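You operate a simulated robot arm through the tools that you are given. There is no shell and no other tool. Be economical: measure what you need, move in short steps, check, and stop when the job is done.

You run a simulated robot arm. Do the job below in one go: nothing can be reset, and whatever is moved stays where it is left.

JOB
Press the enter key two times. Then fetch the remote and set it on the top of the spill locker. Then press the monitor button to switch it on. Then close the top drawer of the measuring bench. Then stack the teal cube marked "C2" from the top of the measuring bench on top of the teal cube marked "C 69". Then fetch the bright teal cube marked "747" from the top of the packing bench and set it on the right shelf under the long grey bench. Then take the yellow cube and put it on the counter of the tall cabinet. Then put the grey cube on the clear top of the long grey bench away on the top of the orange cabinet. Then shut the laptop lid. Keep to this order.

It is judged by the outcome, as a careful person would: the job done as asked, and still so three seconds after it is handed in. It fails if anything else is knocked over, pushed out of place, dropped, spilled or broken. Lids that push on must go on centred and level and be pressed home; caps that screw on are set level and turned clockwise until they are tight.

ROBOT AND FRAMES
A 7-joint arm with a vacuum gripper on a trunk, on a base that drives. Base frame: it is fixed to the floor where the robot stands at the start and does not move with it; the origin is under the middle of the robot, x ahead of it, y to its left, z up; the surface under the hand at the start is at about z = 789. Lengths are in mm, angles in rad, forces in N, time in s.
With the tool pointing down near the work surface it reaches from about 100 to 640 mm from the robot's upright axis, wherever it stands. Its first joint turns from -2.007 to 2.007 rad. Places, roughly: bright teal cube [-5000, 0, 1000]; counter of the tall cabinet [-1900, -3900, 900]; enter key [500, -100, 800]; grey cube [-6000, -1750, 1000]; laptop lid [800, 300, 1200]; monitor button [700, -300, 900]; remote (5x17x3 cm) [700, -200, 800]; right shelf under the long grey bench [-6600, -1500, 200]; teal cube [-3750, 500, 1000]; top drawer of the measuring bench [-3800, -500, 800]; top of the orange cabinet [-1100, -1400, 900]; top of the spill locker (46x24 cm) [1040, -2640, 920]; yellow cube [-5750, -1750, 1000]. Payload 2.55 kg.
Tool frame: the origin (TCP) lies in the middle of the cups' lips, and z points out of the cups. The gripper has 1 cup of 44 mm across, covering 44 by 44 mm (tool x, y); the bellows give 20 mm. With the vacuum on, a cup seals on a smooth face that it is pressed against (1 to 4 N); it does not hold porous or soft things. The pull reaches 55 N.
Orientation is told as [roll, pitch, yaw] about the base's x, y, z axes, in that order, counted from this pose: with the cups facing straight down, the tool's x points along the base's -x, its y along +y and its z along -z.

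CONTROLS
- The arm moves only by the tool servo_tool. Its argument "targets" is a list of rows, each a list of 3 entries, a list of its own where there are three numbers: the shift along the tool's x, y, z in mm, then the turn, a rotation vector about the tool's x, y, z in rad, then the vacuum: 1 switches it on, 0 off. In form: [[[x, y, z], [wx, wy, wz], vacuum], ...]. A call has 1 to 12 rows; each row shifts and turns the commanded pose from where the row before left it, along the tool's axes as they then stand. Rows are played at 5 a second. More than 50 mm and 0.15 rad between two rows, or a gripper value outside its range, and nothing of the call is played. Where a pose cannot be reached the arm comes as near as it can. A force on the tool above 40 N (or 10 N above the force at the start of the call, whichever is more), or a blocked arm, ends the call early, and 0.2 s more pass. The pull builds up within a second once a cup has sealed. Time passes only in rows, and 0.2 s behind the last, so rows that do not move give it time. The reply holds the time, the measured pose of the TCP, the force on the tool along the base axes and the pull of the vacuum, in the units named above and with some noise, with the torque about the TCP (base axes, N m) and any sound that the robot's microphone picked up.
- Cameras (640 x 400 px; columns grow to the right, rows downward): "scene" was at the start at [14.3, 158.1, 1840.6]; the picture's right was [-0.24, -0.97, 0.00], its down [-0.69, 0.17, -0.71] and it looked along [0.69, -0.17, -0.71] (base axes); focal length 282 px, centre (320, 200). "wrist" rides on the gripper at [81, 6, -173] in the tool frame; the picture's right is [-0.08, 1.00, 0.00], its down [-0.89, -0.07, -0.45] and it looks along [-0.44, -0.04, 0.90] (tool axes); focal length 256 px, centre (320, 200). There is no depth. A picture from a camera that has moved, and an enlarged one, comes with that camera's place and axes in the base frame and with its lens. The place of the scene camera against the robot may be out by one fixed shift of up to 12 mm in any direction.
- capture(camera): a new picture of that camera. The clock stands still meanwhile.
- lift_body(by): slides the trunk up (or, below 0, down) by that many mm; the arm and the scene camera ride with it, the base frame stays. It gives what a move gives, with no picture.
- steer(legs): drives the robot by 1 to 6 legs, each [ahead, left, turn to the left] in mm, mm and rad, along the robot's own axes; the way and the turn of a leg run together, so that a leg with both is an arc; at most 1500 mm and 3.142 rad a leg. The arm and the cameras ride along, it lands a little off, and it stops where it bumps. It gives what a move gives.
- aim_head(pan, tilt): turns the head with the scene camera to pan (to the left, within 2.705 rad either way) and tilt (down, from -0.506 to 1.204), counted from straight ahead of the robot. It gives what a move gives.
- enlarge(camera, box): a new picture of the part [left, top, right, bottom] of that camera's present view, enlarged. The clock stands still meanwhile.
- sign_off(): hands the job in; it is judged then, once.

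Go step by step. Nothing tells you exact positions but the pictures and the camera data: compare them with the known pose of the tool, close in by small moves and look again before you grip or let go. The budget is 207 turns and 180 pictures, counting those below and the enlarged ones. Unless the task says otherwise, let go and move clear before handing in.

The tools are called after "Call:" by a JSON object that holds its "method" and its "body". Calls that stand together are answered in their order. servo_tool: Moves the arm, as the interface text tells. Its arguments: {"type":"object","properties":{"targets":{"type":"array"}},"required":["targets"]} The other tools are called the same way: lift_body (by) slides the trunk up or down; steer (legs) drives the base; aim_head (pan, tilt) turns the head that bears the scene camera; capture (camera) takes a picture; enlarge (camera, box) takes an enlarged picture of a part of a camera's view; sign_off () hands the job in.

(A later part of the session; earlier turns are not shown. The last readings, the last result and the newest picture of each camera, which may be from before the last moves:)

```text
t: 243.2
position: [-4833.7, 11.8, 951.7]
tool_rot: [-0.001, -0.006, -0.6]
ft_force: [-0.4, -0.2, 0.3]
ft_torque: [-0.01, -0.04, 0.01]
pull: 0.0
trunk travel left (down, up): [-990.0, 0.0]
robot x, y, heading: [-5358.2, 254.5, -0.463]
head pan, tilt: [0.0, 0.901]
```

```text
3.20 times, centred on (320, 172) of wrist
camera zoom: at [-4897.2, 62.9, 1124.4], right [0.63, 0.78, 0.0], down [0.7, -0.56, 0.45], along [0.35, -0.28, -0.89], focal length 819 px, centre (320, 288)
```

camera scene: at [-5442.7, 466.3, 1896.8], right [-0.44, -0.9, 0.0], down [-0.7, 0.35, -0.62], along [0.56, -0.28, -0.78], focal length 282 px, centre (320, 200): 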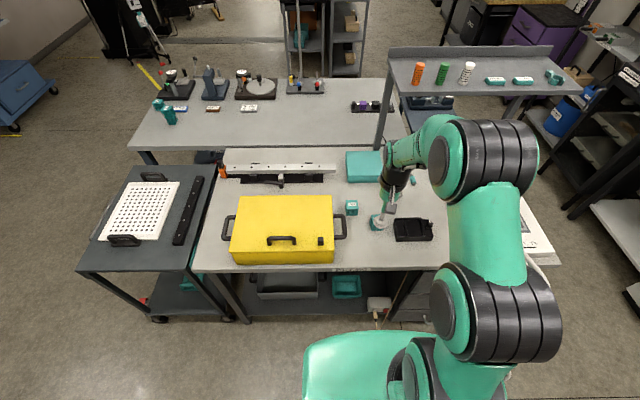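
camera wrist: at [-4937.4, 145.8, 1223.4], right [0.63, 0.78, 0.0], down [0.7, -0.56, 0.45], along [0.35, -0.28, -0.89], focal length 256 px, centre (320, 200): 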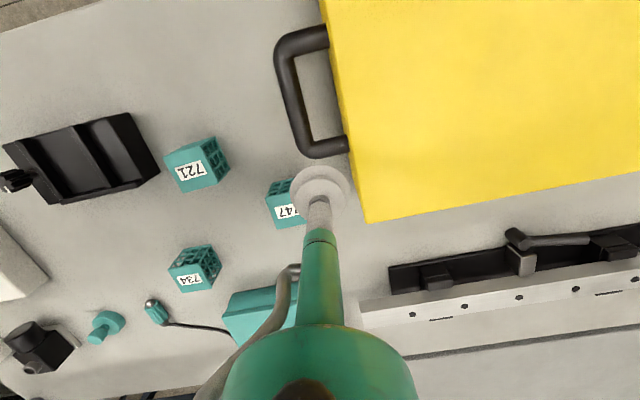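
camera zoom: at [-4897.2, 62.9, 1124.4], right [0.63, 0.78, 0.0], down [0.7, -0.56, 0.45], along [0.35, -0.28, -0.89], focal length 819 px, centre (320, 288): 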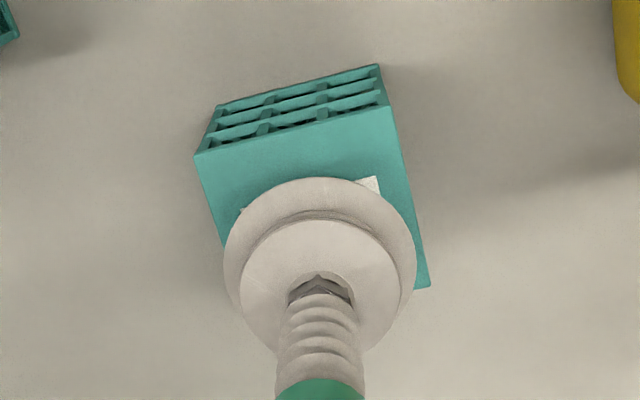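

Call:
{"method": "servo_tool", "body": {"targets": [[[1.5, 0, 18], [0, 0, 0], 1], [[0, 0, 4], [0, 0, 0], 1], [[0, 0, 0], [0, 0, 0], 1]]}}

Call:
{"method": "servo_tool", "body": {"targets": [[[0, 0, 2.5], [0, 0, 0], 1], [[0, 0, 0], [0, 0, 0], 1], [[0, 0, 0], [0, 0, 0], 1]]}}

```text
t: 244.0
position: [-4833.3, 12.2, 929.8]
tool_rot: [0.0, -0.006, -0.598]
ft_force: [0.6, 0.2, 7.0]
ft_torque: [0.09, 0.12, 0.0]
pull: 55.0
trunk travel left (down, up): [-990.0, 0.0]
robot x, y, heading: [-5358.8, 247.5, -0.464]
head pan, tilt: [0.0, 0.901]
```

```text
t: 244.8
position: [-4833.2, 12.7, 927.1]
tool_rot: [0.0, -0.008, -0.599]
ft_force: [3.1, -0.4, 17.3]
ft_torque: [0.19, 0.22, -0.01]
pull: 54.6
trunk travel left (down, up): [-990.0, 0.0]
robot x, y, heading: [-5354.5, 248.9, -0.458]
head pan, tilt: [0.0, 0.901]
```

It's sealed. I'm lifting 747 slowly and then higher, and backing away.

Call:
{"method": "servo_tool", "body": {"targets": [[[0, 0, -4], [0, 0, 0], 1], [[0, 0, -6], [0, 0, 0], 1], [[0, 0, -15], [0, 0, 0], 1], [[0, 0, -25], [0, 0, 0], 1], [[0, 0, -35], [0, 0, 0], 1], [[15, -5, -40], [0, 0, 0], 1], [[25, 0, -40], [0, 0, 0], 1], [[25, 0, -40], [0, 0, 0], 1], [[0, 0, 0], [0, 0, 0], 1]]}}

Call:
{"method": "capture", "body": {"camera": "wrist"}}

```text
t: 246.8
position: [-4891.8, 44.1, 1131.4]
tool_rot: [-0.002, -0.003, -0.599]
ft_force: [0.1, 1.2, -1.3]
ft_torque: [0.03, 0.0, -0.01]
pull: 55.0
trunk travel left (down, up): [-990.0, 0.0]
robot x, y, heading: [-5355.4, 247.9, -0.46]
head pan, tilt: [0.0, 0.901]
```

```text
79 pictures are left
camera wrist: at [-4954.5, 95.8, 1304.5], right [0.63, 0.78, 0.0], down [0.7, -0.56, 0.45], along [0.35, -0.28, -0.89], focal length 256 px, centre (320, 200)
```

wrist: 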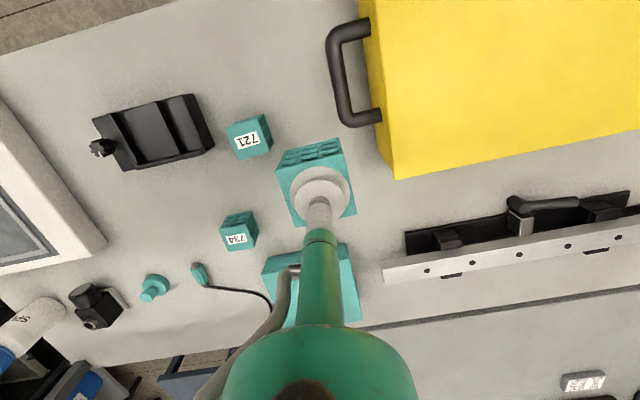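

747 is held. I'm backing out, turning toward the long grey bench and driving up to look at its right shelf.

Call:
{"method": "steer", "body": {"legs": [[-250, 0, 0], [0, 0, -1.573], [1050, -133, 0]]}}

Call:
{"method": "aim_head", "body": {"pan": 0, "tilt": 0.6}}

Call:
{"method": "capture", "body": {"camera": "scene"}}

```text
t: 257.5
position: [-6318.3, -1031.0, 1130.7]
tool_rot: [-0.002, -0.002, -2.116]
ft_force: [-0.5, -0.9, -0.2]
ft_torque: [0.0, 0.01, 0.0]
pull: 54.9
trunk travel left (down, up): [-990.0, 0.0]
robot x, y, heading: [-6132.3, -560.4, -1.981]
head pan, tilt: [0.0, 0.901]
```

```text
t: 258.3
position: [-6317.0, -1032.4, 1130.6]
tool_rot: [-0.002, -0.004, -2.117]
ft_force: [-0.4, 0.7, -1.0]
ft_torque: [0.0, 0.0, -0.02]
pull: 55.2
trunk travel left (down, up): [-990.0, 0.0]
robot x, y, heading: [-6139.1, -558.0, -1.982]
head pan, tilt: [0.0, 0.6]
```

```text
78 pictures are left
camera scene: at [-5990.1, -652.4, 1921.4], right [-0.92, 0.4, 0.0], down [0.22, 0.52, -0.82], along [-0.33, -0.76, -0.57], focal length 282 px, centre (320, 200)
```

scene: 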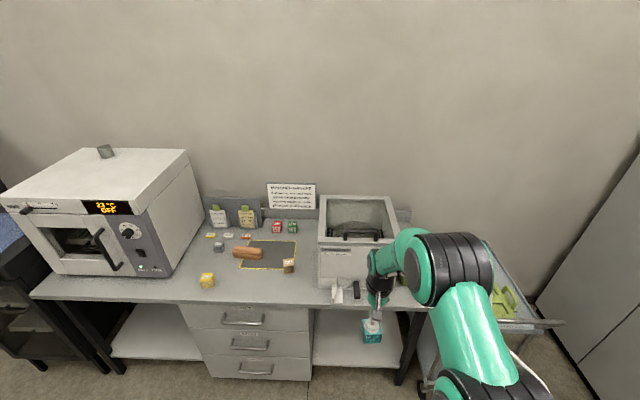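

The right shelf sits beside the drawers, at about z 200. I'll square up and lower the trunk here in front of the bench, then look underneath.

Call:
{"method": "steer", "body": {"legs": [[0, 0, -0.038]]}}

Call:
{"method": "lift_body", "body": {"by": -780}}

Call:
{"method": "aim_head", "body": {"pan": -0.15, "tilt": 0.7}}

Call:
{"method": "capture", "body": {"camera": "scene"}}

Call:
{"method": "capture", "body": {"camera": "wrist"}}

```text
t: 259.1
position: [-6334.7, -1023.6, 1130.6]
tool_rot: [-0.002, -0.004, -2.155]
ft_force: [-0.9, -0.8, -1.2]
ft_torque: [0.0, -0.01, 0.02]
pull: 55.0
trunk travel left (down, up): [-990.0, 0.0]
robot x, y, heading: [-6136.5, -558.1, -2.017]
head pan, tilt: [0.0, 0.6]
```

```text
refused: -780 is not a number from -400 to 400
```

```text
t: 259.8
position: [-6334.7, -1024.4, 1131.6]
tool_rot: [-0.001, -0.002, -2.155]
ft_force: [0.1, 0.7, -0.3]
ft_torque: [-0.03, 0.0, -0.01]
pull: 55.2
trunk travel left (down, up): [-990.0, 0.0]
robot x, y, heading: [-6136.1, -558.8, -2.02]
head pan, tilt: [-0.15, 0.7]
```

```text
77 pictures are left
camera scene: at [-6003.7, -648.8, 1912.9], right [-0.83, 0.56, 0.0], down [0.36, 0.53, -0.77], along [-0.43, -0.63, -0.64], focal length 282 px, centre (320, 200)
```

scene: 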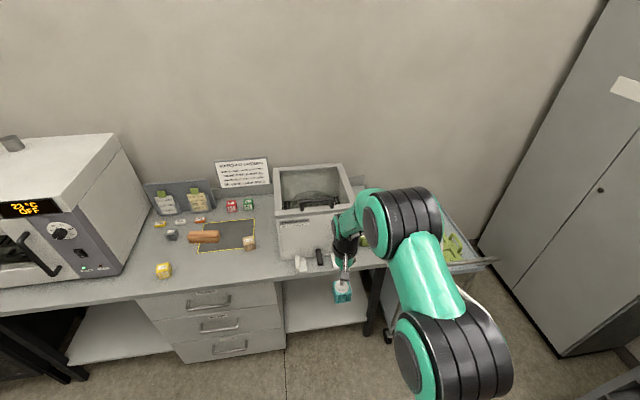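

```text
76 pictures are left
camera wrist: at [-6284.5, -960.3, 1304.8], right [0.79, -0.62, 0.0], down [-0.55, -0.7, 0.45], along [-0.28, -0.35, -0.89], focal length 256 px, centre (320, 200)
```

wrist: 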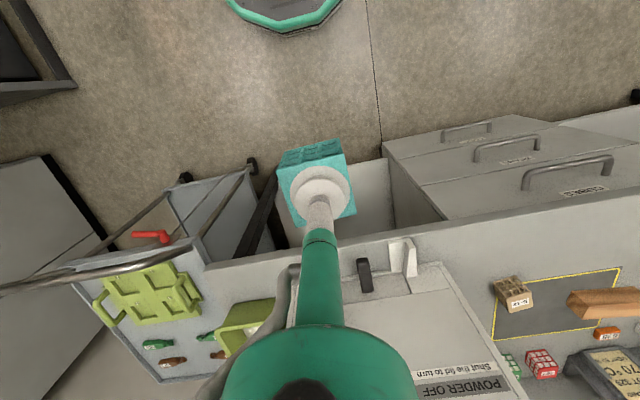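

The shelf lies between the drawer unit and the right leg. I'm lowering the trunk in two steps while still in front of the bench.

Call:
{"method": "lift_body", "body": {"by": -400}}

Call:
{"method": "lift_body", "body": {"by": -390}}

Call:
{"method": "capture", "body": {"camera": "scene"}}

Call:
{"method": "capture", "body": {"camera": "wrist"}}

```text
t: 263.6
position: [-6334.9, -1025.1, 731.6]
tool_rot: [-0.001, -0.003, -2.155]
ft_force: [0.7, -0.1, -0.1]
ft_torque: [0.0, -0.01, 0.0]
pull: 54.8
trunk travel left (down, up): [-590.0, 400.0]
robot x, y, heading: [-6137.6, -558.9, -2.013]
head pan, tilt: [-0.15, 0.7]
```

```text
t: 267.4
position: [-6335.2, -1024.6, 342.3]
tool_rot: [-0.001, -0.002, -2.156]
ft_force: [-0.3, -0.2, -1.5]
ft_torque: [0.03, -0.02, -0.02]
pull: 55.0
trunk travel left (down, up): [-200.0, 790.0]
robot x, y, heading: [-6130.8, -558.9, -2.014]
head pan, tilt: [-0.15, 0.7]
```

```text
75 pictures are left
camera scene: at [-6003.6, -648.8, 1122.9], right [-0.83, 0.56, 0.0], down [0.36, 0.53, -0.77], along [-0.43, -0.63, -0.64], focal length 282 px, centre (320, 200)
```

scene: 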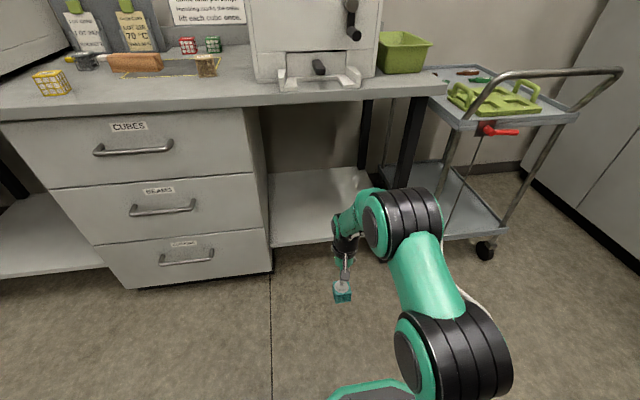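

```text
74 pictures are left
camera wrist: at [-6284.5, -960.3, 514.9], right [0.79, -0.62, 0.0], down [-0.55, -0.7, 0.45], along [-0.28, -0.35, -0.89], focal length 256 px, centre (320, 200)
```

wrist: 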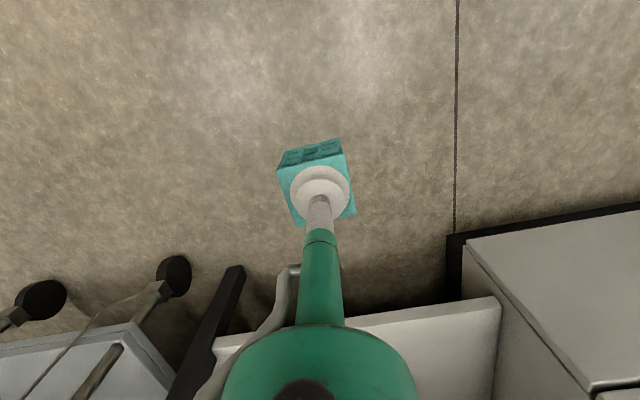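

Before driving under, I want to know the elbow's height versus the bench underside. I'll take a second head view for parallax.

Call:
{"method": "aim_head", "body": {"pan": -1.1, "tilt": 0.7}}

Call:
{"method": "capture", "body": {"camera": "scene"}}

```text
t: 268.6
position: [-6335.6, -1024.9, 341.4]
tool_rot: [-0.001, -0.005, -2.155]
ft_force: [-0.1, -0.8, -1.5]
ft_torque: [-0.02, -0.04, 0.0]
pull: 55.3
trunk travel left (down, up): [-200.0, 790.0]
robot x, y, heading: [-6132.8, -556.0, -2.014]
head pan, tilt: [-1.1, 0.7]
```

```text
73 pictures are left
camera scene: at [-6040.7, -580.7, 1122.9], right [-0.03, 1.0, 0.0], down [0.64, 0.02, -0.77], along [-0.76, -0.02, -0.64], focal length 282 px, centre (320, 200)
```

scene: 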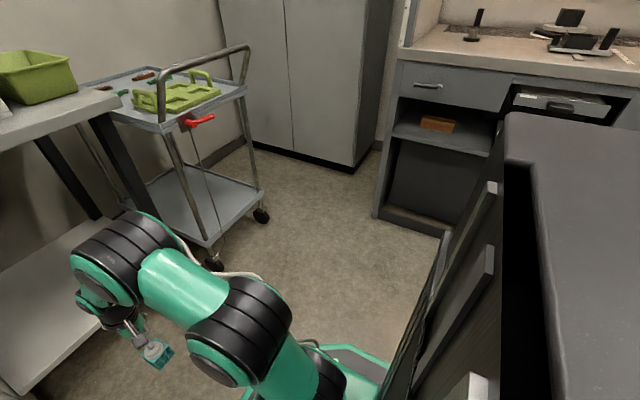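

The elbow sits about 240 mm behind the hand and 530 mm above it, so with the cube 85 mm inside the shelf edge the elbow stays in front of the bench. I'm driving in.

Call:
{"method": "steer", "body": {"legs": [[300, 34, 0]]}}

Call:
{"method": "aim_head", "body": {"pan": -0.15, "tilt": 0.7}}

Call:
{"method": "capture", "body": {"camera": "scene"}}

Call:
{"method": "capture", "body": {"camera": "wrist"}}

```text
t: 270.7
position: [-6434.9, -1311.2, 341.7]
tool_rot: [-0.001, -0.005, -2.153]
ft_force: [0.0, 0.0, -1.4]
ft_torque: [-0.01, -0.01, 0.0]
pull: 54.8
trunk travel left (down, up): [-200.0, 790.0]
robot x, y, heading: [-6234.5, -841.4, -2.012]
head pan, tilt: [-1.1, 0.7]
```

```text
t: 271.9
position: [-6434.9, -1311.7, 342.1]
tool_rot: [-0.002, -0.003, -2.154]
ft_force: [-0.4, 0.6, -0.9]
ft_torque: [-0.02, 0.03, -0.01]
pull: 55.0
trunk travel left (down, up): [-200.0, 790.0]
robot x, y, heading: [-6239.4, -843.4, -2.017]
head pan, tilt: [-0.15, 0.7]
```

```text
72 pictures are left
camera scene: at [-6103.0, -934.9, 1122.9], right [-0.83, 0.56, 0.0], down [0.36, 0.53, -0.77], along [-0.43, -0.63, -0.64], focal length 282 px, centre (320, 200)
```

scene: 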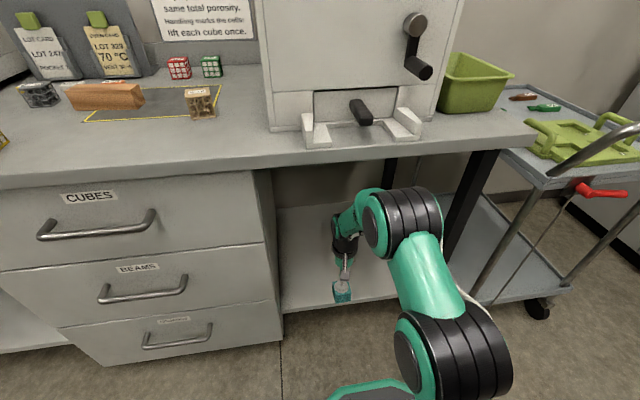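

```text
71 pictures are left
camera wrist: at [-6383.2, -1246.9, 514.8], right [0.79, -0.61, 0.0], down [-0.55, -0.71, 0.45], along [-0.28, -0.35, -0.89], focal length 256 px, centre (320, 200)
```

wrist: 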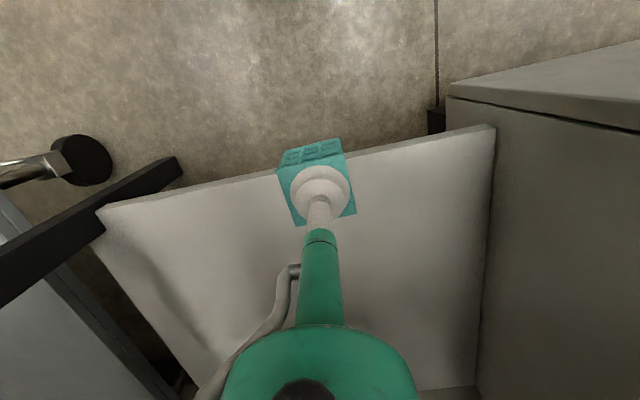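

Call:
{"method": "steer", "body": {"legs": [[95, 0, 0]]}}

Call:
{"method": "capture", "body": {"camera": "scene"}}

Call:
{"method": "capture", "body": {"camera": "wrist"}}

```text
t: 273.0
position: [-6472.2, -1389.0, 340.0]
tool_rot: [-0.001, 0.0, -2.155]
ft_force: [-0.5, 0.6, -0.5]
ft_torque: [-0.01, 0.01, 0.01]
pull: 54.6
trunk travel left (down, up): [-200.0, 790.0]
robot x, y, heading: [-6278.0, -927.4, -2.02]
head pan, tilt: [-0.15, 0.7]
```

```text
70 pictures are left
camera scene: at [-6140.4, -1013.1, 1121.9], right [-0.83, 0.56, 0.0], down [0.36, 0.53, -0.77], along [-0.43, -0.64, -0.64], focal length 282 px, centre (320, 200)
```

scene: 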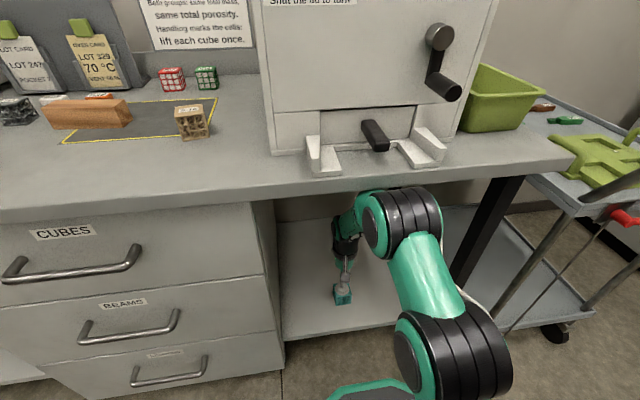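

```text
69 pictures are left
camera wrist: at [-6421.9, -1325.6, 513.4], right [0.79, -0.62, 0.0], down [-0.55, -0.71, 0.45], along [-0.28, -0.35, -0.9], focal length 256 px, centre (320, 200)
```

wrist: 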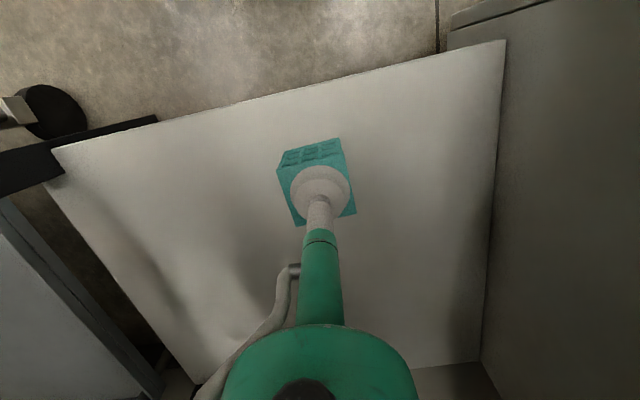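

747 is above the shelf, about 80 mm in from its edge. I'm lowering with the trunk and then feeling for contact.

Call:
{"method": "lift_body", "body": {"by": -45}}

Call:
{"method": "servo_tool", "body": {"targets": [[[0, 0, 4], [0, 0, 0], 1], [[0, 0, 4], [0, 0, 0], 1], [[0, 0, 0], [0, 0, 0], 1]]}}

Call:
{"method": "capture", "body": {"camera": "wrist"}}

```text
t: 273.9
position: [-6473.7, -1390.5, 292.8]
tool_rot: [-0.004, 0.007, -2.155]
ft_force: [0.4, -0.2, -0.9]
ft_torque: [0.0, -0.01, -0.01]
pull: 55.0
trunk travel left (down, up): [-155.0, 835.0]
robot x, y, heading: [-6276.4, -928.7, -2.016]
head pan, tilt: [-0.15, 0.7]
```

```text
t: 274.7
position: [-6473.1, -1391.5, 282.8]
tool_rot: [-0.003, 0.01, -2.155]
ft_force: [-0.5, -0.2, -1.0]
ft_torque: [0.0, 0.03, -0.02]
pull: 54.7
trunk travel left (down, up): [-155.0, 835.0]
robot x, y, heading: [-6273.9, -926.6, -2.019]
head pan, tilt: [-0.15, 0.7]
```

```text
68 pictures are left
camera wrist: at [-6422.5, -1328.2, 458.4], right [0.79, -0.62, 0.0], down [-0.55, -0.71, 0.44], along [-0.27, -0.34, -0.9], focal length 256 px, centre (320, 200)
```

wrist: 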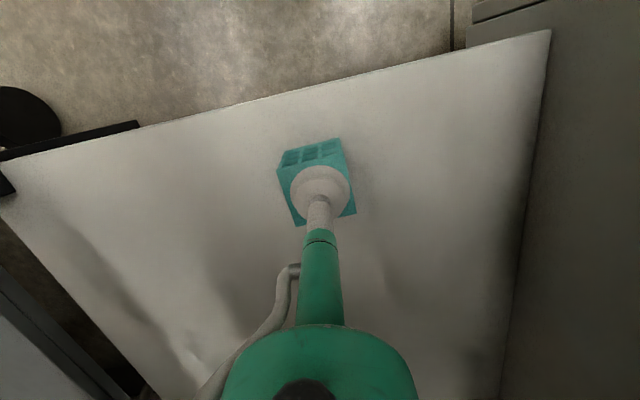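

The tool pitch has crept by 0.01, so I'm checking for any arm contact in the scene view before going on.

Call:
{"method": "capture", "body": {"camera": "scene"}}

Call:
{"method": "aim_head", "body": {"pan": -0.7, "tilt": 0.9}}

Call:
{"method": "capture", "body": {"camera": "scene"}}

```text
67 pictures are left
camera scene: at [-6143.4, -1019.3, 1077.9], right [-0.83, 0.56, 0.0], down [0.36, 0.53, -0.77], along [-0.43, -0.63, -0.64], focal length 282 px, centre (320, 200)
```

scene: 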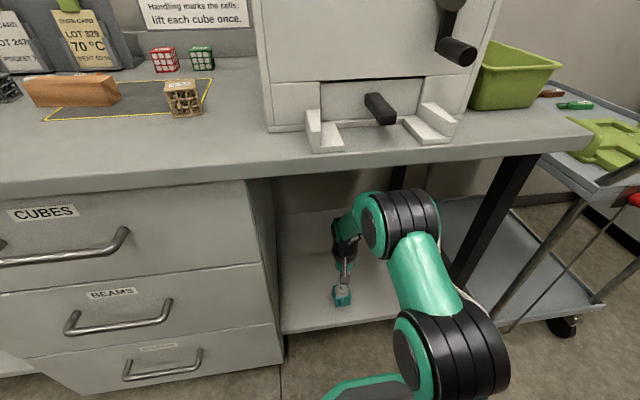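

```text
t: 275.7
position: [-6472.9, -1390.0, 284.7]
tool_rot: [-0.005, 0.006, -2.155]
ft_force: [1.0, 0.0, 0.5]
ft_torque: [0.0, -0.02, -0.01]
pull: 55.1
trunk travel left (down, up): [-155.0, 835.0]
robot x, y, heading: [-6276.9, -930.2, -2.016]
head pan, tilt: [-0.7, 0.901]
```

```text
66 pictures are left
camera scene: at [-6164.5, -980.2, 1061.8], right [-0.41, 0.91, 0.0], down [0.71, 0.32, -0.62], along [-0.57, -0.26, -0.78], focal length 282 px, centre (320, 200)
```

scene: 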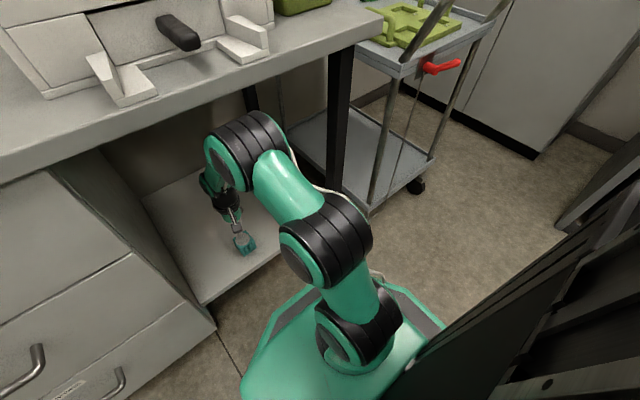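

Nothing is touching the arm. I'm continuing down gently to find the shelf.

Call:
{"method": "servo_tool", "body": {"targets": [[[0, 0, 3], [0, 0, 0], 1], [[0, 0, 3], [0, 0, 0], 1], [[0, 0, 0], [0, 0, 0], 1]]}}

Call:
{"method": "servo_tool", "body": {"targets": [[[0, 0, 3], [0, 0, 0], 1], [[0, 0, 0], [0, 0, 0], 1]]}}

Call:
{"method": "servo_tool", "body": {"targets": [[[0, 0, 3], [0, 0, 0], 1], [[0, 0, 0], [0, 0, 0], 1]]}}

```text
t: 276.5
position: [-6473.4, -1390.8, 276.8]
tool_rot: [-0.005, 0.007, -2.155]
ft_force: [0.6, 0.5, -1.0]
ft_torque: [0.02, -0.02, -0.03]
pull: 55.2
trunk travel left (down, up): [-155.0, 835.0]
robot x, y, heading: [-6277.3, -927.7, -2.02]
head pan, tilt: [-0.7, 0.901]
```

```text
t: 277.1
position: [-6474.2, -1392.4, 274.9]
tool_rot: [-0.003, 0.009, -2.155]
ft_force: [-0.7, 0.9, 0.1]
ft_torque: [-0.01, 0.02, 0.02]
pull: 55.0
trunk travel left (down, up): [-155.0, 835.0]
robot x, y, heading: [-6277.1, -929.7, -2.018]
head pan, tilt: [-0.7, 0.901]
```

```text
t: 277.7
position: [-6474.5, -1391.7, 271.8]
tool_rot: [-0.004, 0.008, -2.156]
ft_force: [0.2, -0.3, 0.2]
ft_torque: [0.0, 0.01, 0.0]
pull: 55.2
trunk travel left (down, up): [-155.0, 835.0]
robot x, y, heading: [-6281.7, -924.2, -2.025]
head pan, tilt: [-0.7, 0.901]
```

Call:
{"method": "servo_tool", "body": {"targets": [[[0, 0, 4], [0, 0, 0], 1], [[0, 0, 0], [0, 0, 0], 1]]}}

Call:
{"method": "servo_tool", "body": {"targets": [[[0, 0, 3], [0, 0, 0], 1], [[0, 0, 0], [0, 0, 0], 1]]}}

Call:
{"method": "servo_tool", "body": {"targets": [[[0, 0, 3], [0, 0, 0], 1], [[0, 0, 0], [0, 0, 0], 1]]}}

Call:
{"method": "capture", "body": {"camera": "wrist"}}

```text
t: 278.3
position: [-6473.8, -1391.1, 268.9]
tool_rot: [-0.003, 0.004, -2.155]
ft_force: [1.2, 2.1, 11.8]
ft_torque: [-0.13, 0.04, -0.01]
pull: 54.9
trunk travel left (down, up): [-155.0, 835.0]
robot x, y, heading: [-6274.8, -927.4, -2.019]
head pan, tilt: [-0.7, 0.901]
```

```text
t: 278.9
position: [-6475.7, -1391.1, 268.6]
tool_rot: [-0.001, 0.002, -2.156]
ft_force: [0.7, 6.0, 24.6]
ft_torque: [-0.1, 0.0, 0.0]
pull: 54.9
trunk travel left (down, up): [-155.0, 835.0]
robot x, y, heading: [-6277.0, -925.2, -2.018]
head pan, tilt: [-0.7, 0.901]
```

```text
t: 279.5
position: [-6474.5, -1392.3, 263.6]
tool_rot: [-0.001, 0.0, -2.155]
ft_force: [0.6, 5.0, 30.3]
ft_torque: [-0.07, 0.02, -0.02]
pull: 55.2
trunk travel left (down, up): [-155.0, 835.0]
robot x, y, heading: [-6276.0, -927.9, -2.015]
head pan, tilt: [-0.7, 0.901]
```

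```text
65 pictures are left
camera wrist: at [-6423.4, -1328.4, 438.6], right [0.79, -0.62, 0.0], down [-0.55, -0.71, 0.45], along [-0.28, -0.35, -0.9], focal length 256 px, centre (320, 200)
```

wrist: 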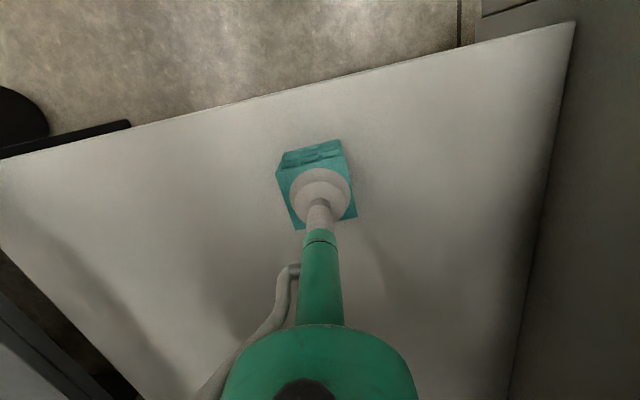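

It's firmly on the shelf. I'm easing off, releasing, and rising.

Call:
{"method": "servo_tool", "body": {"targets": [[[0, 0, -4], [0, 0, 0], 1], [[0, 0, -3], [0, 0, 0], 1], [[0, 0, 0], [0, 0, 0], 0], [[0, 0, 0], [0, 0, 0], 0], [[0, 0, 0], [0, 0, 0], 0], [[0, 0, 0], [0, 0, 0], 0], [[0, 0, 0], [0, 0, 0], 0], [[0, 0, -3], [0, 0, 0], 0], [[0, 0, -15], [0, 0, 0], 0], [[0, 0, -20], [0, 0, 0], 0], [[0, 0, -20], [0, 0, 0], 0]]}}

Call:
{"method": "capture", "body": {"camera": "wrist"}}

```text
t: 281.9
position: [-6474.1, -1391.3, 325.6]
tool_rot: [-0.004, 0.009, -2.156]
ft_force: [0.2, -0.2, 0.2]
ft_torque: [0.03, 0.0, -0.01]
pull: 0.0
trunk travel left (down, up): [-155.0, 835.0]
robot x, y, heading: [-6278.0, -927.4, -2.017]
head pan, tilt: [-0.7, 0.901]
```

```text
64 pictures are left
camera wrist: at [-6423.2, -1328.7, 501.6], right [0.79, -0.62, 0.0], down [-0.55, -0.71, 0.44], along [-0.27, -0.34, -0.9], focal length 256 px, centre (320, 200)
```

wrist: 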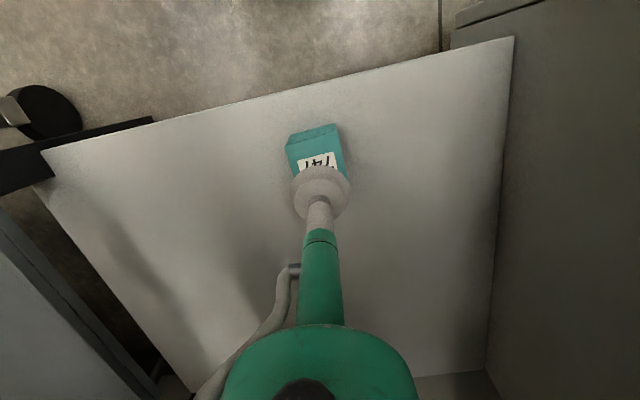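

747 rests on the right shelf. I'm backing out, raising the trunk, and shifting left in front of the yellow cube.

Call:
{"method": "steer", "body": {"legs": [[-450, 0, 0]]}}

Call:
{"method": "lift_body", "body": {"by": 400}}

Call:
{"method": "lift_body", "body": {"by": 400}}

Call:
{"method": "steer", "body": {"legs": [[0, 560, 0], [150, 0, 0]]}}

Call:
{"method": "aim_head", "body": {"pan": -0.2, "tilt": 0.85}}

Call:
{"method": "capture", "body": {"camera": "scene"}}

```text
t: 284.6
position: [-6278.1, -982.8, 326.8]
tool_rot: [-0.003, 0.007, -2.154]
ft_force: [0.1, -0.7, -0.8]
ft_torque: [0.02, -0.01, 0.02]
pull: 0.1
trunk travel left (down, up): [-155.0, 835.0]
robot x, y, heading: [-6081.6, -521.5, -2.017]
head pan, tilt: [-0.7, 0.901]
```

```text
t: 288.4
position: [-6278.3, -982.5, 728.1]
tool_rot: [-0.003, 0.006, -2.153]
ft_force: [-1.5, -0.2, 0.9]
ft_torque: [0.0, 0.0, -0.03]
pull: 0.0
trunk travel left (down, up): [-555.0, 435.0]
robot x, y, heading: [-6078.1, -515.6, -2.018]
head pan, tilt: [-0.7, 0.901]
```

```text
t: 292.2
position: [-6278.6, -982.4, 1125.7]
tool_rot: [-0.004, 0.006, -2.154]
ft_force: [0.1, 0.5, -0.2]
ft_torque: [0.01, -0.03, 0.01]
pull: 0.1
trunk travel left (down, up): [-955.0, 35.0]
robot x, y, heading: [-6079.3, -517.8, -2.018]
head pan, tilt: [-0.7, 0.901]
```

```text
t: 295.2
position: [-5813.7, -1213.9, 1126.7]
tool_rot: [-0.004, 0.009, -2.13]
ft_force: [0.6, -0.2, -0.4]
ft_torque: [0.05, 0.0, 0.01]
pull: 0.1
trunk travel left (down, up): [-955.0, 35.0]
robot x, y, heading: [-5630.8, -744.2, -1.989]
head pan, tilt: [-0.7, 0.901]
stopped in leg 1: the robot was blocked; the commanded pose is now the measured one
```

```text
t: 296.1
position: [-5815.9, -1211.5, 1126.4]
tool_rot: [-0.004, 0.007, -2.128]
ft_force: [-0.4, 0.2, 0.5]
ft_torque: [-0.02, -0.02, 0.01]
pull: 0.1
trunk travel left (down, up): [-955.0, 35.0]
robot x, y, heading: [-5629.5, -744.5, -1.987]
head pan, tilt: [-0.201, 0.85]
```

```text
63 pictures are left
camera scene: at [-5494.6, -823.9, 1865.6], right [-0.81, 0.58, 0.0], down [0.44, 0.61, -0.66], along [-0.38, -0.54, -0.75], focal length 282 px, centre (320, 200)
```

scene: 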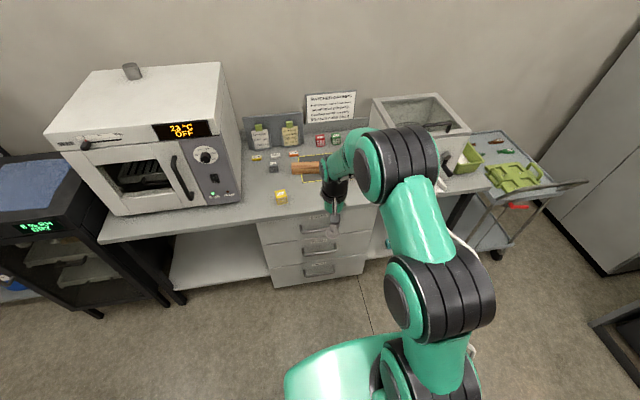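

The robot bumped something on its left, so I'll ease away slightly and look there.

Call:
{"method": "steer", "body": {"legs": [[0, -40, 0]]}}

Call:
{"method": "aim_head", "body": {"pan": 1.6, "tilt": 0.8}}

Call:
{"method": "capture", "body": {"camera": "scene"}}

```text
t: 297.0
position: [-5849.7, -1196.1, 1127.7]
tool_rot: [-0.005, 0.007, -2.126]
ft_force: [0.5, -0.4, 0.2]
ft_torque: [0.0, 0.03, -0.01]
pull: 0.0
trunk travel left (down, up): [-955.0, 35.0]
robot x, y, heading: [-5666.0, -724.9, -1.996]
head pan, tilt: [-0.201, 0.85]
```

```text
t: 298.8
position: [-5851.4, -1196.2, 1126.4]
tool_rot: [-0.003, 0.007, -2.129]
ft_force: [-0.4, 0.3, 0.0]
ft_torque: [0.01, 0.02, -0.02]
pull: 0.0
trunk travel left (down, up): [-955.0, 35.0]
robot x, y, heading: [-5666.7, -729.6, -1.987]
head pan, tilt: [1.6, 0.799]
```

```text
62 pictures are left
camera scene: at [-5410.5, -774.7, 1869.6], right [-0.38, -0.92, 0.0], down [-0.66, 0.27, -0.7], along [0.64, -0.27, -0.72], focal length 282 px, centre (320, 200)
```

scene: 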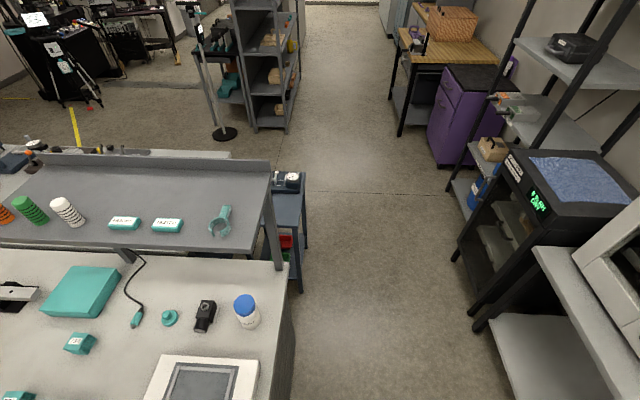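

It was only the packing bench's end, and nothing on it looks disturbed. I'll go forward and then left to face the yellow cube at about (-5840, -1605).

Call:
{"method": "steer", "body": {"legs": [[330, 0, 0], [0, 190, 0]]}}

Call:
{"method": "capture", "body": {"camera": "wrist"}}

```text
t: 302.1
position: [-5815.8, -1571.4, 1127.1]
tool_rot: [-0.004, 0.007, -2.135]
ft_force: [0.3, -0.7, -1.0]
ft_torque: [0.01, -0.01, 0.01]
pull: 0.2
trunk travel left (down, up): [-955.0, 35.0]
robot x, y, heading: [-5627.1, -1103.9, -2.0]
head pan, tilt: [1.6, 0.799]
```

```text
61 pictures are left
camera wrist: at [-5767.1, -1507.8, 1301.5], right [0.8, -0.6, 0.0], down [-0.54, -0.72, 0.44], along [-0.27, -0.35, -0.9], focal length 256 px, centre (320, 200)
```

wrist: 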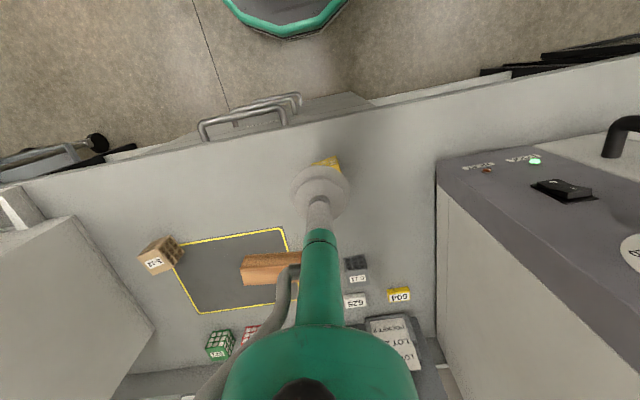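

Call:
{"method": "servo_tool", "body": {"targets": [[[0, -30, 35], [0, 0, 0], 0], [[0, -30, 35], [0, 0, 0], 0], [[0, 0, 25], [0, 0, 0], 0], [[0, 0, 0], [0, 0, 0], 0]]}}

Call:
{"method": "capture", "body": {"camera": "wrist"}}

Call:
{"method": "enlarge", "body": {"camera": "wrist", "box": [290, 100, 450, 220]}}

```text
t: 303.1
position: [-5867.4, -1539.2, 1032.7]
tool_rot: [-0.003, 0.007, -2.136]
ft_force: [-0.5, 0.6, 0.5]
ft_torque: [-0.02, 0.0, -0.01]
pull: 0.0
trunk travel left (down, up): [-955.0, 35.0]
robot x, y, heading: [-5629.7, -1104.8, -1.995]
head pan, tilt: [1.6, 0.799]
```

```text
60 pictures are left
camera wrist: at [-5817.4, -1475.3, 1207.0], right [0.8, -0.6, 0.0], down [-0.54, -0.72, 0.44], along [-0.27, -0.35, -0.9], focal length 256 px, centre (320, 200)
```

wrist: 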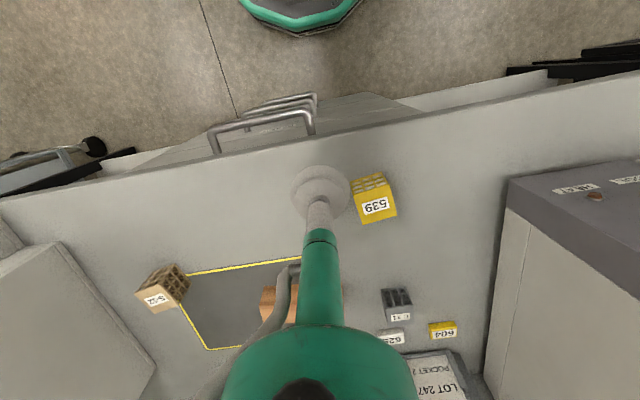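

```text
3.33 times, centred on (370, 160) of wrist
camera zoom: at [-5817.4, -1475.3, 1207.0], right [0.8, -0.6, 0.0], down [-0.54, -0.72, 0.44], along [-0.27, -0.35, -0.9], focal length 853 px, centre (153, 333)
```

zoom: 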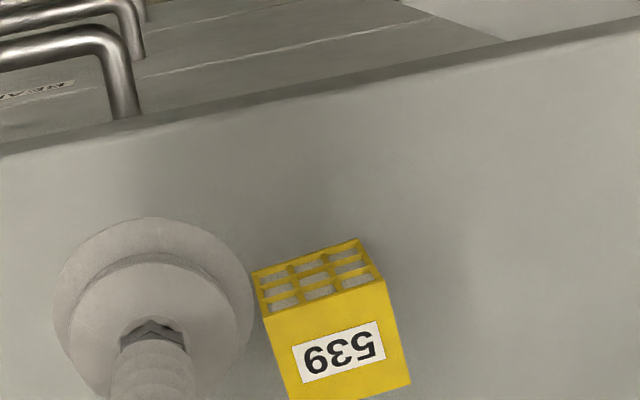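

The yellow cube "539" is at about (-5851, -1630), top near 930. I'm moving over it.

Call:
{"method": "servo_tool", "body": {"targets": [[[-34, 31, 0], [0, 0, 0], 0], [[-34, 31.3, 25], [0, 0, 0], 0], [[0, 0, 45], [0, 0, 0], 0], [[0, 0, 0], [0, 0, 0], 0]]}}

Call:
{"method": "enlarge", "body": {"camera": "wrist", "box": [240, 100, 400, 220]}}

```text
refused: row 2 steps farther than a row can; nothing moved
```

```text
3.33 times, centred on (320, 160) of wrist
camera zoom: at [-5817.4, -1475.3, 1207.0], right [0.8, -0.6, 0.0], down [-0.54, -0.72, 0.44], along [-0.27, -0.35, -0.9], focal length 853 px, centre (320, 333)
```

zoom: 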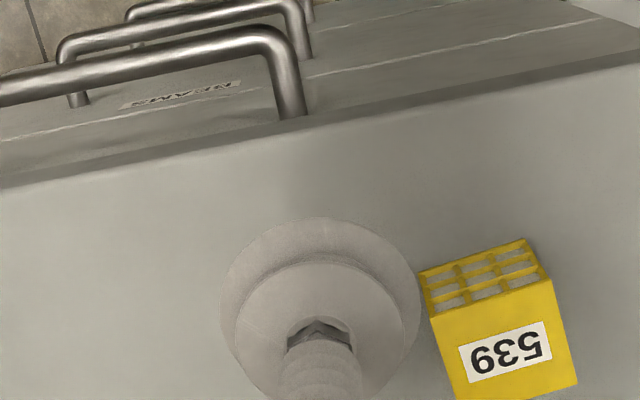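

Call:
{"method": "servo_tool", "body": {"targets": [[[-34, 31, 0], [0, 0, 0], 0], [[-34, 31.3, 0], [0, 0, 0], 0], [[0, 0, 40], [0, 0, 0], 0], [[0, 0, 25], [0, 0, 0], 0], [[0, 0, 0], [0, 0, 0], 0]]}}

Call:
{"method": "enlarge", "body": {"camera": "wrist", "box": [240, 100, 400, 220]}}

```text
t: 304.3
position: [-5850.0, -1628.6, 968.4]
tool_rot: [-0.003, 0.008, -2.134]
ft_force: [-0.4, 0.7, 0.0]
ft_torque: [-0.04, 0.0, -0.03]
pull: 0.1
trunk travel left (down, up): [-955.0, 35.0]
robot x, y, heading: [-5631.7, -1104.9, -1.998]
head pan, tilt: [1.6, 0.799]
```

```text
3.33 times, centred on (320, 160) of wrist
camera zoom: at [-5800.2, -1564.7, 1142.2], right [0.8, -0.6, 0.0], down [-0.54, -0.72, 0.44], along [-0.27, -0.35, -0.9], focal length 853 px, centre (320, 333)
```

zoom: 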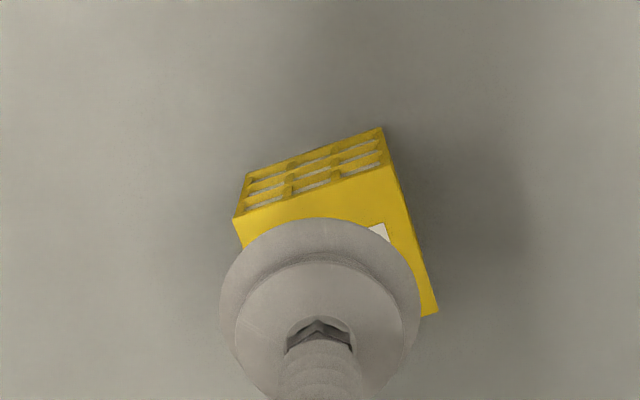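

Call:
{"method": "servo_tool", "body": {"targets": [[[-4.5, 3.8, 0], [0, 0, 0], 0], [[0, 0, 24], [0, 0, 0], 0], [[0, 0, 0], [0, 0, 0], 0]]}}

Call:
{"method": "enlarge", "body": {"camera": "wrist", "box": [240, 110, 400, 230]}}

```text
t: 305.1
position: [-5848.7, -1634.3, 941.9]
tool_rot: [-0.003, 0.007, -2.134]
ft_force: [-0.3, -0.2, 0.2]
ft_torque: [-0.01, -0.02, 0.0]
pull: 0.0
trunk travel left (down, up): [-955.0, 35.0]
robot x, y, heading: [-5632.1, -1102.8, -1.996]
head pan, tilt: [1.6, 0.799]
```

```text
3.33 times, centred on (320, 170) of wrist
camera zoom: at [-5799.9, -1570.5, 1116.8], right [0.8, -0.6, 0.0], down [-0.54, -0.72, 0.44], along [-0.27, -0.35, -0.9], focal length 853 px, centre (320, 300)
```

zoom: 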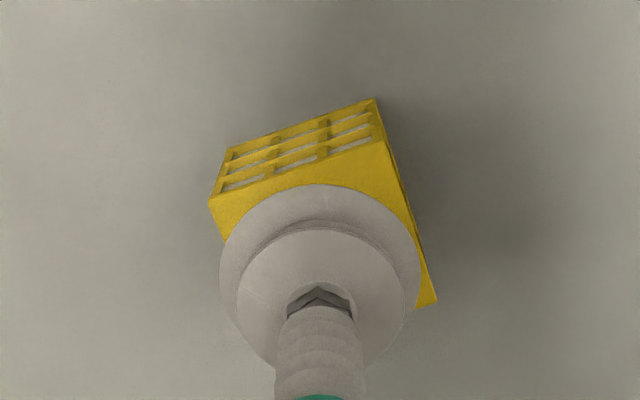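

Call:
{"method": "servo_tool", "body": {"targets": [[[-1.3, 0.8, 8], [0, 0, 0], 1], [[0, 0, 5], [0, 0, 0], 1], [[0, 0, 3], [0, 0, 0], 1], [[0, 0, 0], [0, 0, 0], 1]]}}

Call:
{"method": "servo_tool", "body": {"targets": [[[0, 0, 2], [0, 0, 0], 1], [[0, 0, 0], [0, 0, 0], 1], [[0, 0, 0], [0, 0, 0], 1]]}}

```text
t: 306.1
position: [-5848.9, -1635.2, 925.5]
tool_rot: [-0.004, 0.007, -2.135]
ft_force: [-0.2, 0.4, 0.4]
ft_torque: [0.0, -0.01, 0.01]
pull: 0.1
trunk travel left (down, up): [-955.0, 35.0]
robot x, y, heading: [-5629.8, -1103.6, -1.993]
head pan, tilt: [1.6, 0.799]
```

```text
t: 306.9
position: [-5850.5, -1636.1, 924.3]
tool_rot: [-0.003, 0.007, -2.134]
ft_force: [1.0, 0.1, 0.0]
ft_torque: [0.01, 0.02, 0.03]
pull: 0.1
trunk travel left (down, up): [-955.0, 35.0]
robot x, y, heading: [-5630.4, -1106.5, -1.994]
head pan, tilt: [1.6, 0.799]
```

Call:
{"method": "servo_tool", "body": {"targets": [[[0, 0, 2], [0, 0, 0], 1], [[0, 0, 2], [0, 0, 0], 1], [[0, 0, 0], [0, 0, 0], 1]]}}

Call:
{"method": "enlarge", "body": {"camera": "wrist", "box": [240, 120, 400, 240]}}

```text
t: 307.7
position: [-5849.7, -1635.6, 921.0]
tool_rot: [-0.002, 0.008, -2.134]
ft_force: [-0.2, 0.0, -0.1]
ft_torque: [0.01, -0.02, 0.02]
pull: 0.1
trunk travel left (down, up): [-955.0, 35.0]
robot x, y, heading: [-5628.9, -1105.0, -1.998]
head pan, tilt: [1.6, 0.799]
```

```text
3.33 times, centred on (320, 180) of wrist
camera zoom: at [-5801.0, -1572.4, 1095.5], right [0.8, -0.6, 0.0], down [-0.54, -0.72, 0.44], along [-0.27, -0.35, -0.9], focal length 853 px, centre (320, 267)
```

zoom: 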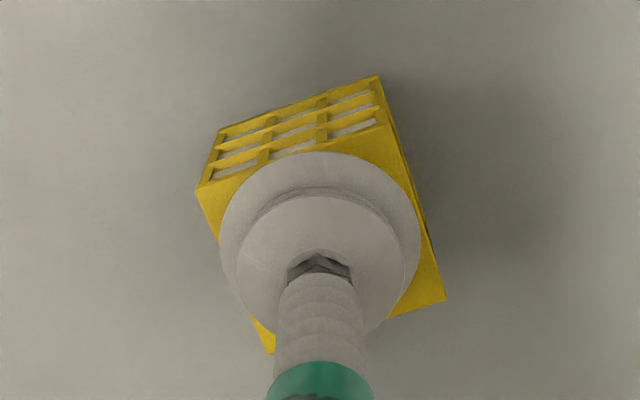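

The cube's top is a bit lower than assumed (about 915). I'm making a tiny forward correction and continuing down.

Call:
{"method": "servo_tool", "body": {"targets": [[[-1.5, 0, 2], [0, 0, 0], 1], [[0, 0, 2], [0, 0, 0], 1], [[0, 0, 0], [0, 0, 0], 1]]}}

Call:
{"method": "servo_tool", "body": {"targets": [[[0, 0, 2], [0, 0, 0], 1], [[0, 0, 0], [0, 0, 0], 1], [[0, 0, 0], [0, 0, 0], 1]]}}

Call:
{"method": "servo_tool", "body": {"targets": [[[0, 0, 2], [0, 0, 0], 1], [[0, 0, 0], [0, 0, 0], 1], [[0, 0, 0], [0, 0, 0], 1]]}}

```text
t: 308.5
position: [-5850.9, -1636.5, 915.8]
tool_rot: [-0.003, 0.008, -2.136]
ft_force: [0.4, 0.1, 0.8]
ft_torque: [0.02, 0.0, 0.0]
pull: 0.1
trunk travel left (down, up): [-955.0, 35.0]
robot x, y, heading: [-5629.1, -1104.0, -1.997]
head pan, tilt: [1.6, 0.799]
```

```text
t: 309.3
position: [-5850.5, -1638.0, 914.1]
tool_rot: [-0.003, 0.007, -2.134]
ft_force: [-0.5, 0.1, -0.4]
ft_torque: [-0.08, 0.05, -0.03]
pull: 55.0
trunk travel left (down, up): [-955.0, 35.0]
robot x, y, heading: [-5631.5, -1105.2, -2.0]
head pan, tilt: [1.6, 0.799]
```

```text
t: 310.1
position: [-5849.3, -1636.3, 912.8]
tool_rot: [-0.005, 0.008, -2.132]
ft_force: [-0.4, 0.0, -0.2]
ft_torque: [-0.09, 0.03, 0.0]
pull: 54.3
trunk travel left (down, up): [-955.0, 35.0]
robot x, y, heading: [-5633.1, -1104.3, -1.999]
head pan, tilt: [1.6, 0.799]
```

It's sealed. I'm lifting slowly, then higher.

Call:
{"method": "servo_tool", "body": {"targets": [[[0, 0, -4], [0, 0, 0], 1], [[0, 0, -6], [0, 0, 0], 1], [[0, 0, -10], [0, 0, 0], 1], [[0, 0, -20], [0, 0, 0], 1], [[0, 0, -30], [0, 0, 0], 1], [[0, 0, -35], [0, 0, 0], 1], [[10, 0, -40], [0, 0, 0], 1], [[10, 0, -40], [0, 0, 0], 1], [[10, 0, -40], [0, 0, 0], 1], [[0, 0, 0], [0, 0, 0], 1]]}}

Call:
{"method": "capture", "body": {"camera": "wrist"}}

```text
t: 312.3
position: [-5833.5, -1610.8, 1138.1]
tool_rot: [-0.004, 0.009, -2.135]
ft_force: [0.2, -1.1, -0.5]
ft_torque: [-0.08, 0.03, -0.01]
pull: 55.2
trunk travel left (down, up): [-955.0, 35.0]
robot x, y, heading: [-5628.8, -1103.0, -1.992]
head pan, tilt: [1.6, 0.799]
```

```text
54 pictures are left
camera wrist: at [-5784.2, -1548.1, 1312.8], right [0.8, -0.6, 0.0], down [-0.54, -0.72, 0.44], along [-0.27, -0.35, -0.9], focal length 256 px, centre (320, 200)
```

wrist: 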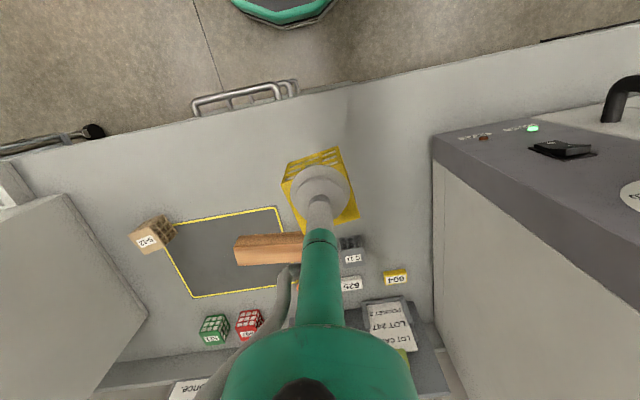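

The yellow cube is held. I'll tuck the arm in, turn left and drive down the corridor toward the tall cabinet, stopping short to look.

Call:
{"method": "servo_tool", "body": {"targets": [[[40, 0, 0], [0, 0, 0], 1], [[40, 0, 0], [0, 0, 0], 1], [[40, 0, 0], [0, 0, 0], 1], [[40, 0, 0], [0, 0, 0], 1], [[0, 0, 0], [0, 0, 0], 1]]}}

Call:
{"method": "steer", "body": {"legs": [[0, 0, 1.535], [1000, 0, 0], [1000, 0, 0], [800, 0, 0]]}}

Call:
{"method": "aim_head", "body": {"pan": -0.3, "tilt": 0.4}}

Call:
{"method": "capture", "body": {"camera": "scene"}}

```text
t: 313.5
position: [-5748.7, -1478.4, 1138.0]
tool_rot: [-0.002, 0.008, -2.133]
ft_force: [-1.0, -0.4, -0.2]
ft_torque: [-0.1, -0.01, 0.02]
pull: 55.1
trunk travel left (down, up): [-955.0, 35.0]
robot x, y, heading: [-5626.1, -1104.1, -1.997]
head pan, tilt: [1.6, 0.799]
```

```text
t: 331.1
position: [-2777.5, -2521.0, 1138.4]
tool_rot: [-0.003, 0.007, -0.629]
ft_force: [0.6, 0.0, -1.3]
ft_torque: [-0.06, -0.06, 0.0]
pull: 55.3
trunk travel left (down, up): [-955.0, 35.0]
robot x, y, heading: [-3144.0, -2375.4, -0.498]
head pan, tilt: [1.6, 0.799]
```

```text
t: 332.9
position: [-2777.8, -2520.4, 1138.6]
tool_rot: [-0.003, 0.006, -0.63]
ft_force: [-0.9, 0.2, -0.7]
ft_torque: [-0.01, -0.06, 0.01]
pull: 54.9
trunk travel left (down, up): [-955.0, 35.0]
robot x, y, heading: [-3144.3, -2373.9, -0.492]
head pan, tilt: [-0.3, 0.4]
```

```text
53 pictures are left
camera scene: at [-3053.1, -2257.1, 1904.7], right [-0.71, -0.7, 0.0], down [-0.27, 0.28, -0.92], along [0.65, -0.66, -0.39], focal length 282 px, centre (320, 200)
```

scene: 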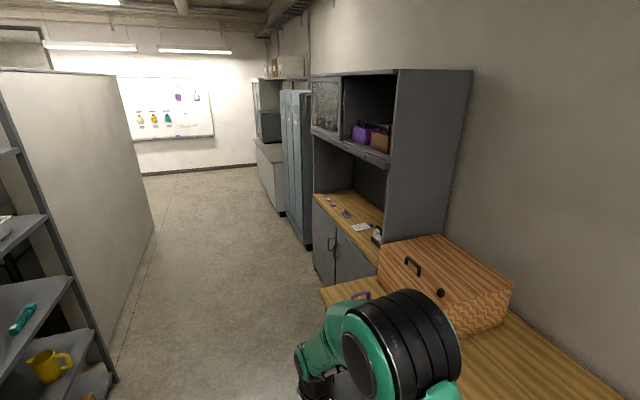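

The tall cabinet with its wooden counter is ahead on the right. I'm driving past the wooden table, keeping clear of its corner, and turning to face the counter.

Call:
{"method": "steer", "body": {"legs": [[0, 200, 0], [900, 0, 0], [780, 0, 0], [0, 0, -1.535]]}}

Call:
{"method": "aim_head", "body": {"pan": 0, "tilt": 0.65}}

Call:
{"method": "capture", "body": {"camera": "scene"}}

```text
t: 346.4
position: [-1693.9, -3380.5, 1138.8]
tool_rot: [-0.004, 0.007, -2.162]
ft_force: [1.0, 0.4, -0.2]
ft_torque: [-0.03, 0.02, 0.02]
pull: 54.8
trunk travel left (down, up): [-955.0, 35.0]
robot x, y, heading: [-1567.5, -3008.5, -2.024]
head pan, tilt: [-0.3, 0.4]
```

```text
t: 347.2
position: [-1693.1, -3381.7, 1137.8]
tool_rot: [-0.003, 0.006, -2.163]
ft_force: [0.1, -0.4, -0.3]
ft_torque: [-0.02, 0.05, 0.05]
pull: 54.7
trunk travel left (down, up): [-955.0, 35.0]
robot x, y, heading: [-1564.8, -3008.0, -2.024]
head pan, tilt: [0.0, 0.649]
```

```text
52 pictures are left
camera scene: at [-1421.3, -3109.3, 1882.3], right [-0.9, 0.44, 0.0], down [0.27, 0.54, -0.8], along [-0.35, -0.72, -0.6], focal length 282 px, centre (320, 200)
```

scene: 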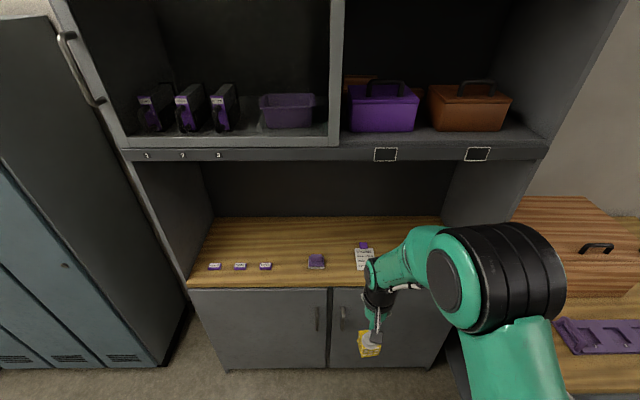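

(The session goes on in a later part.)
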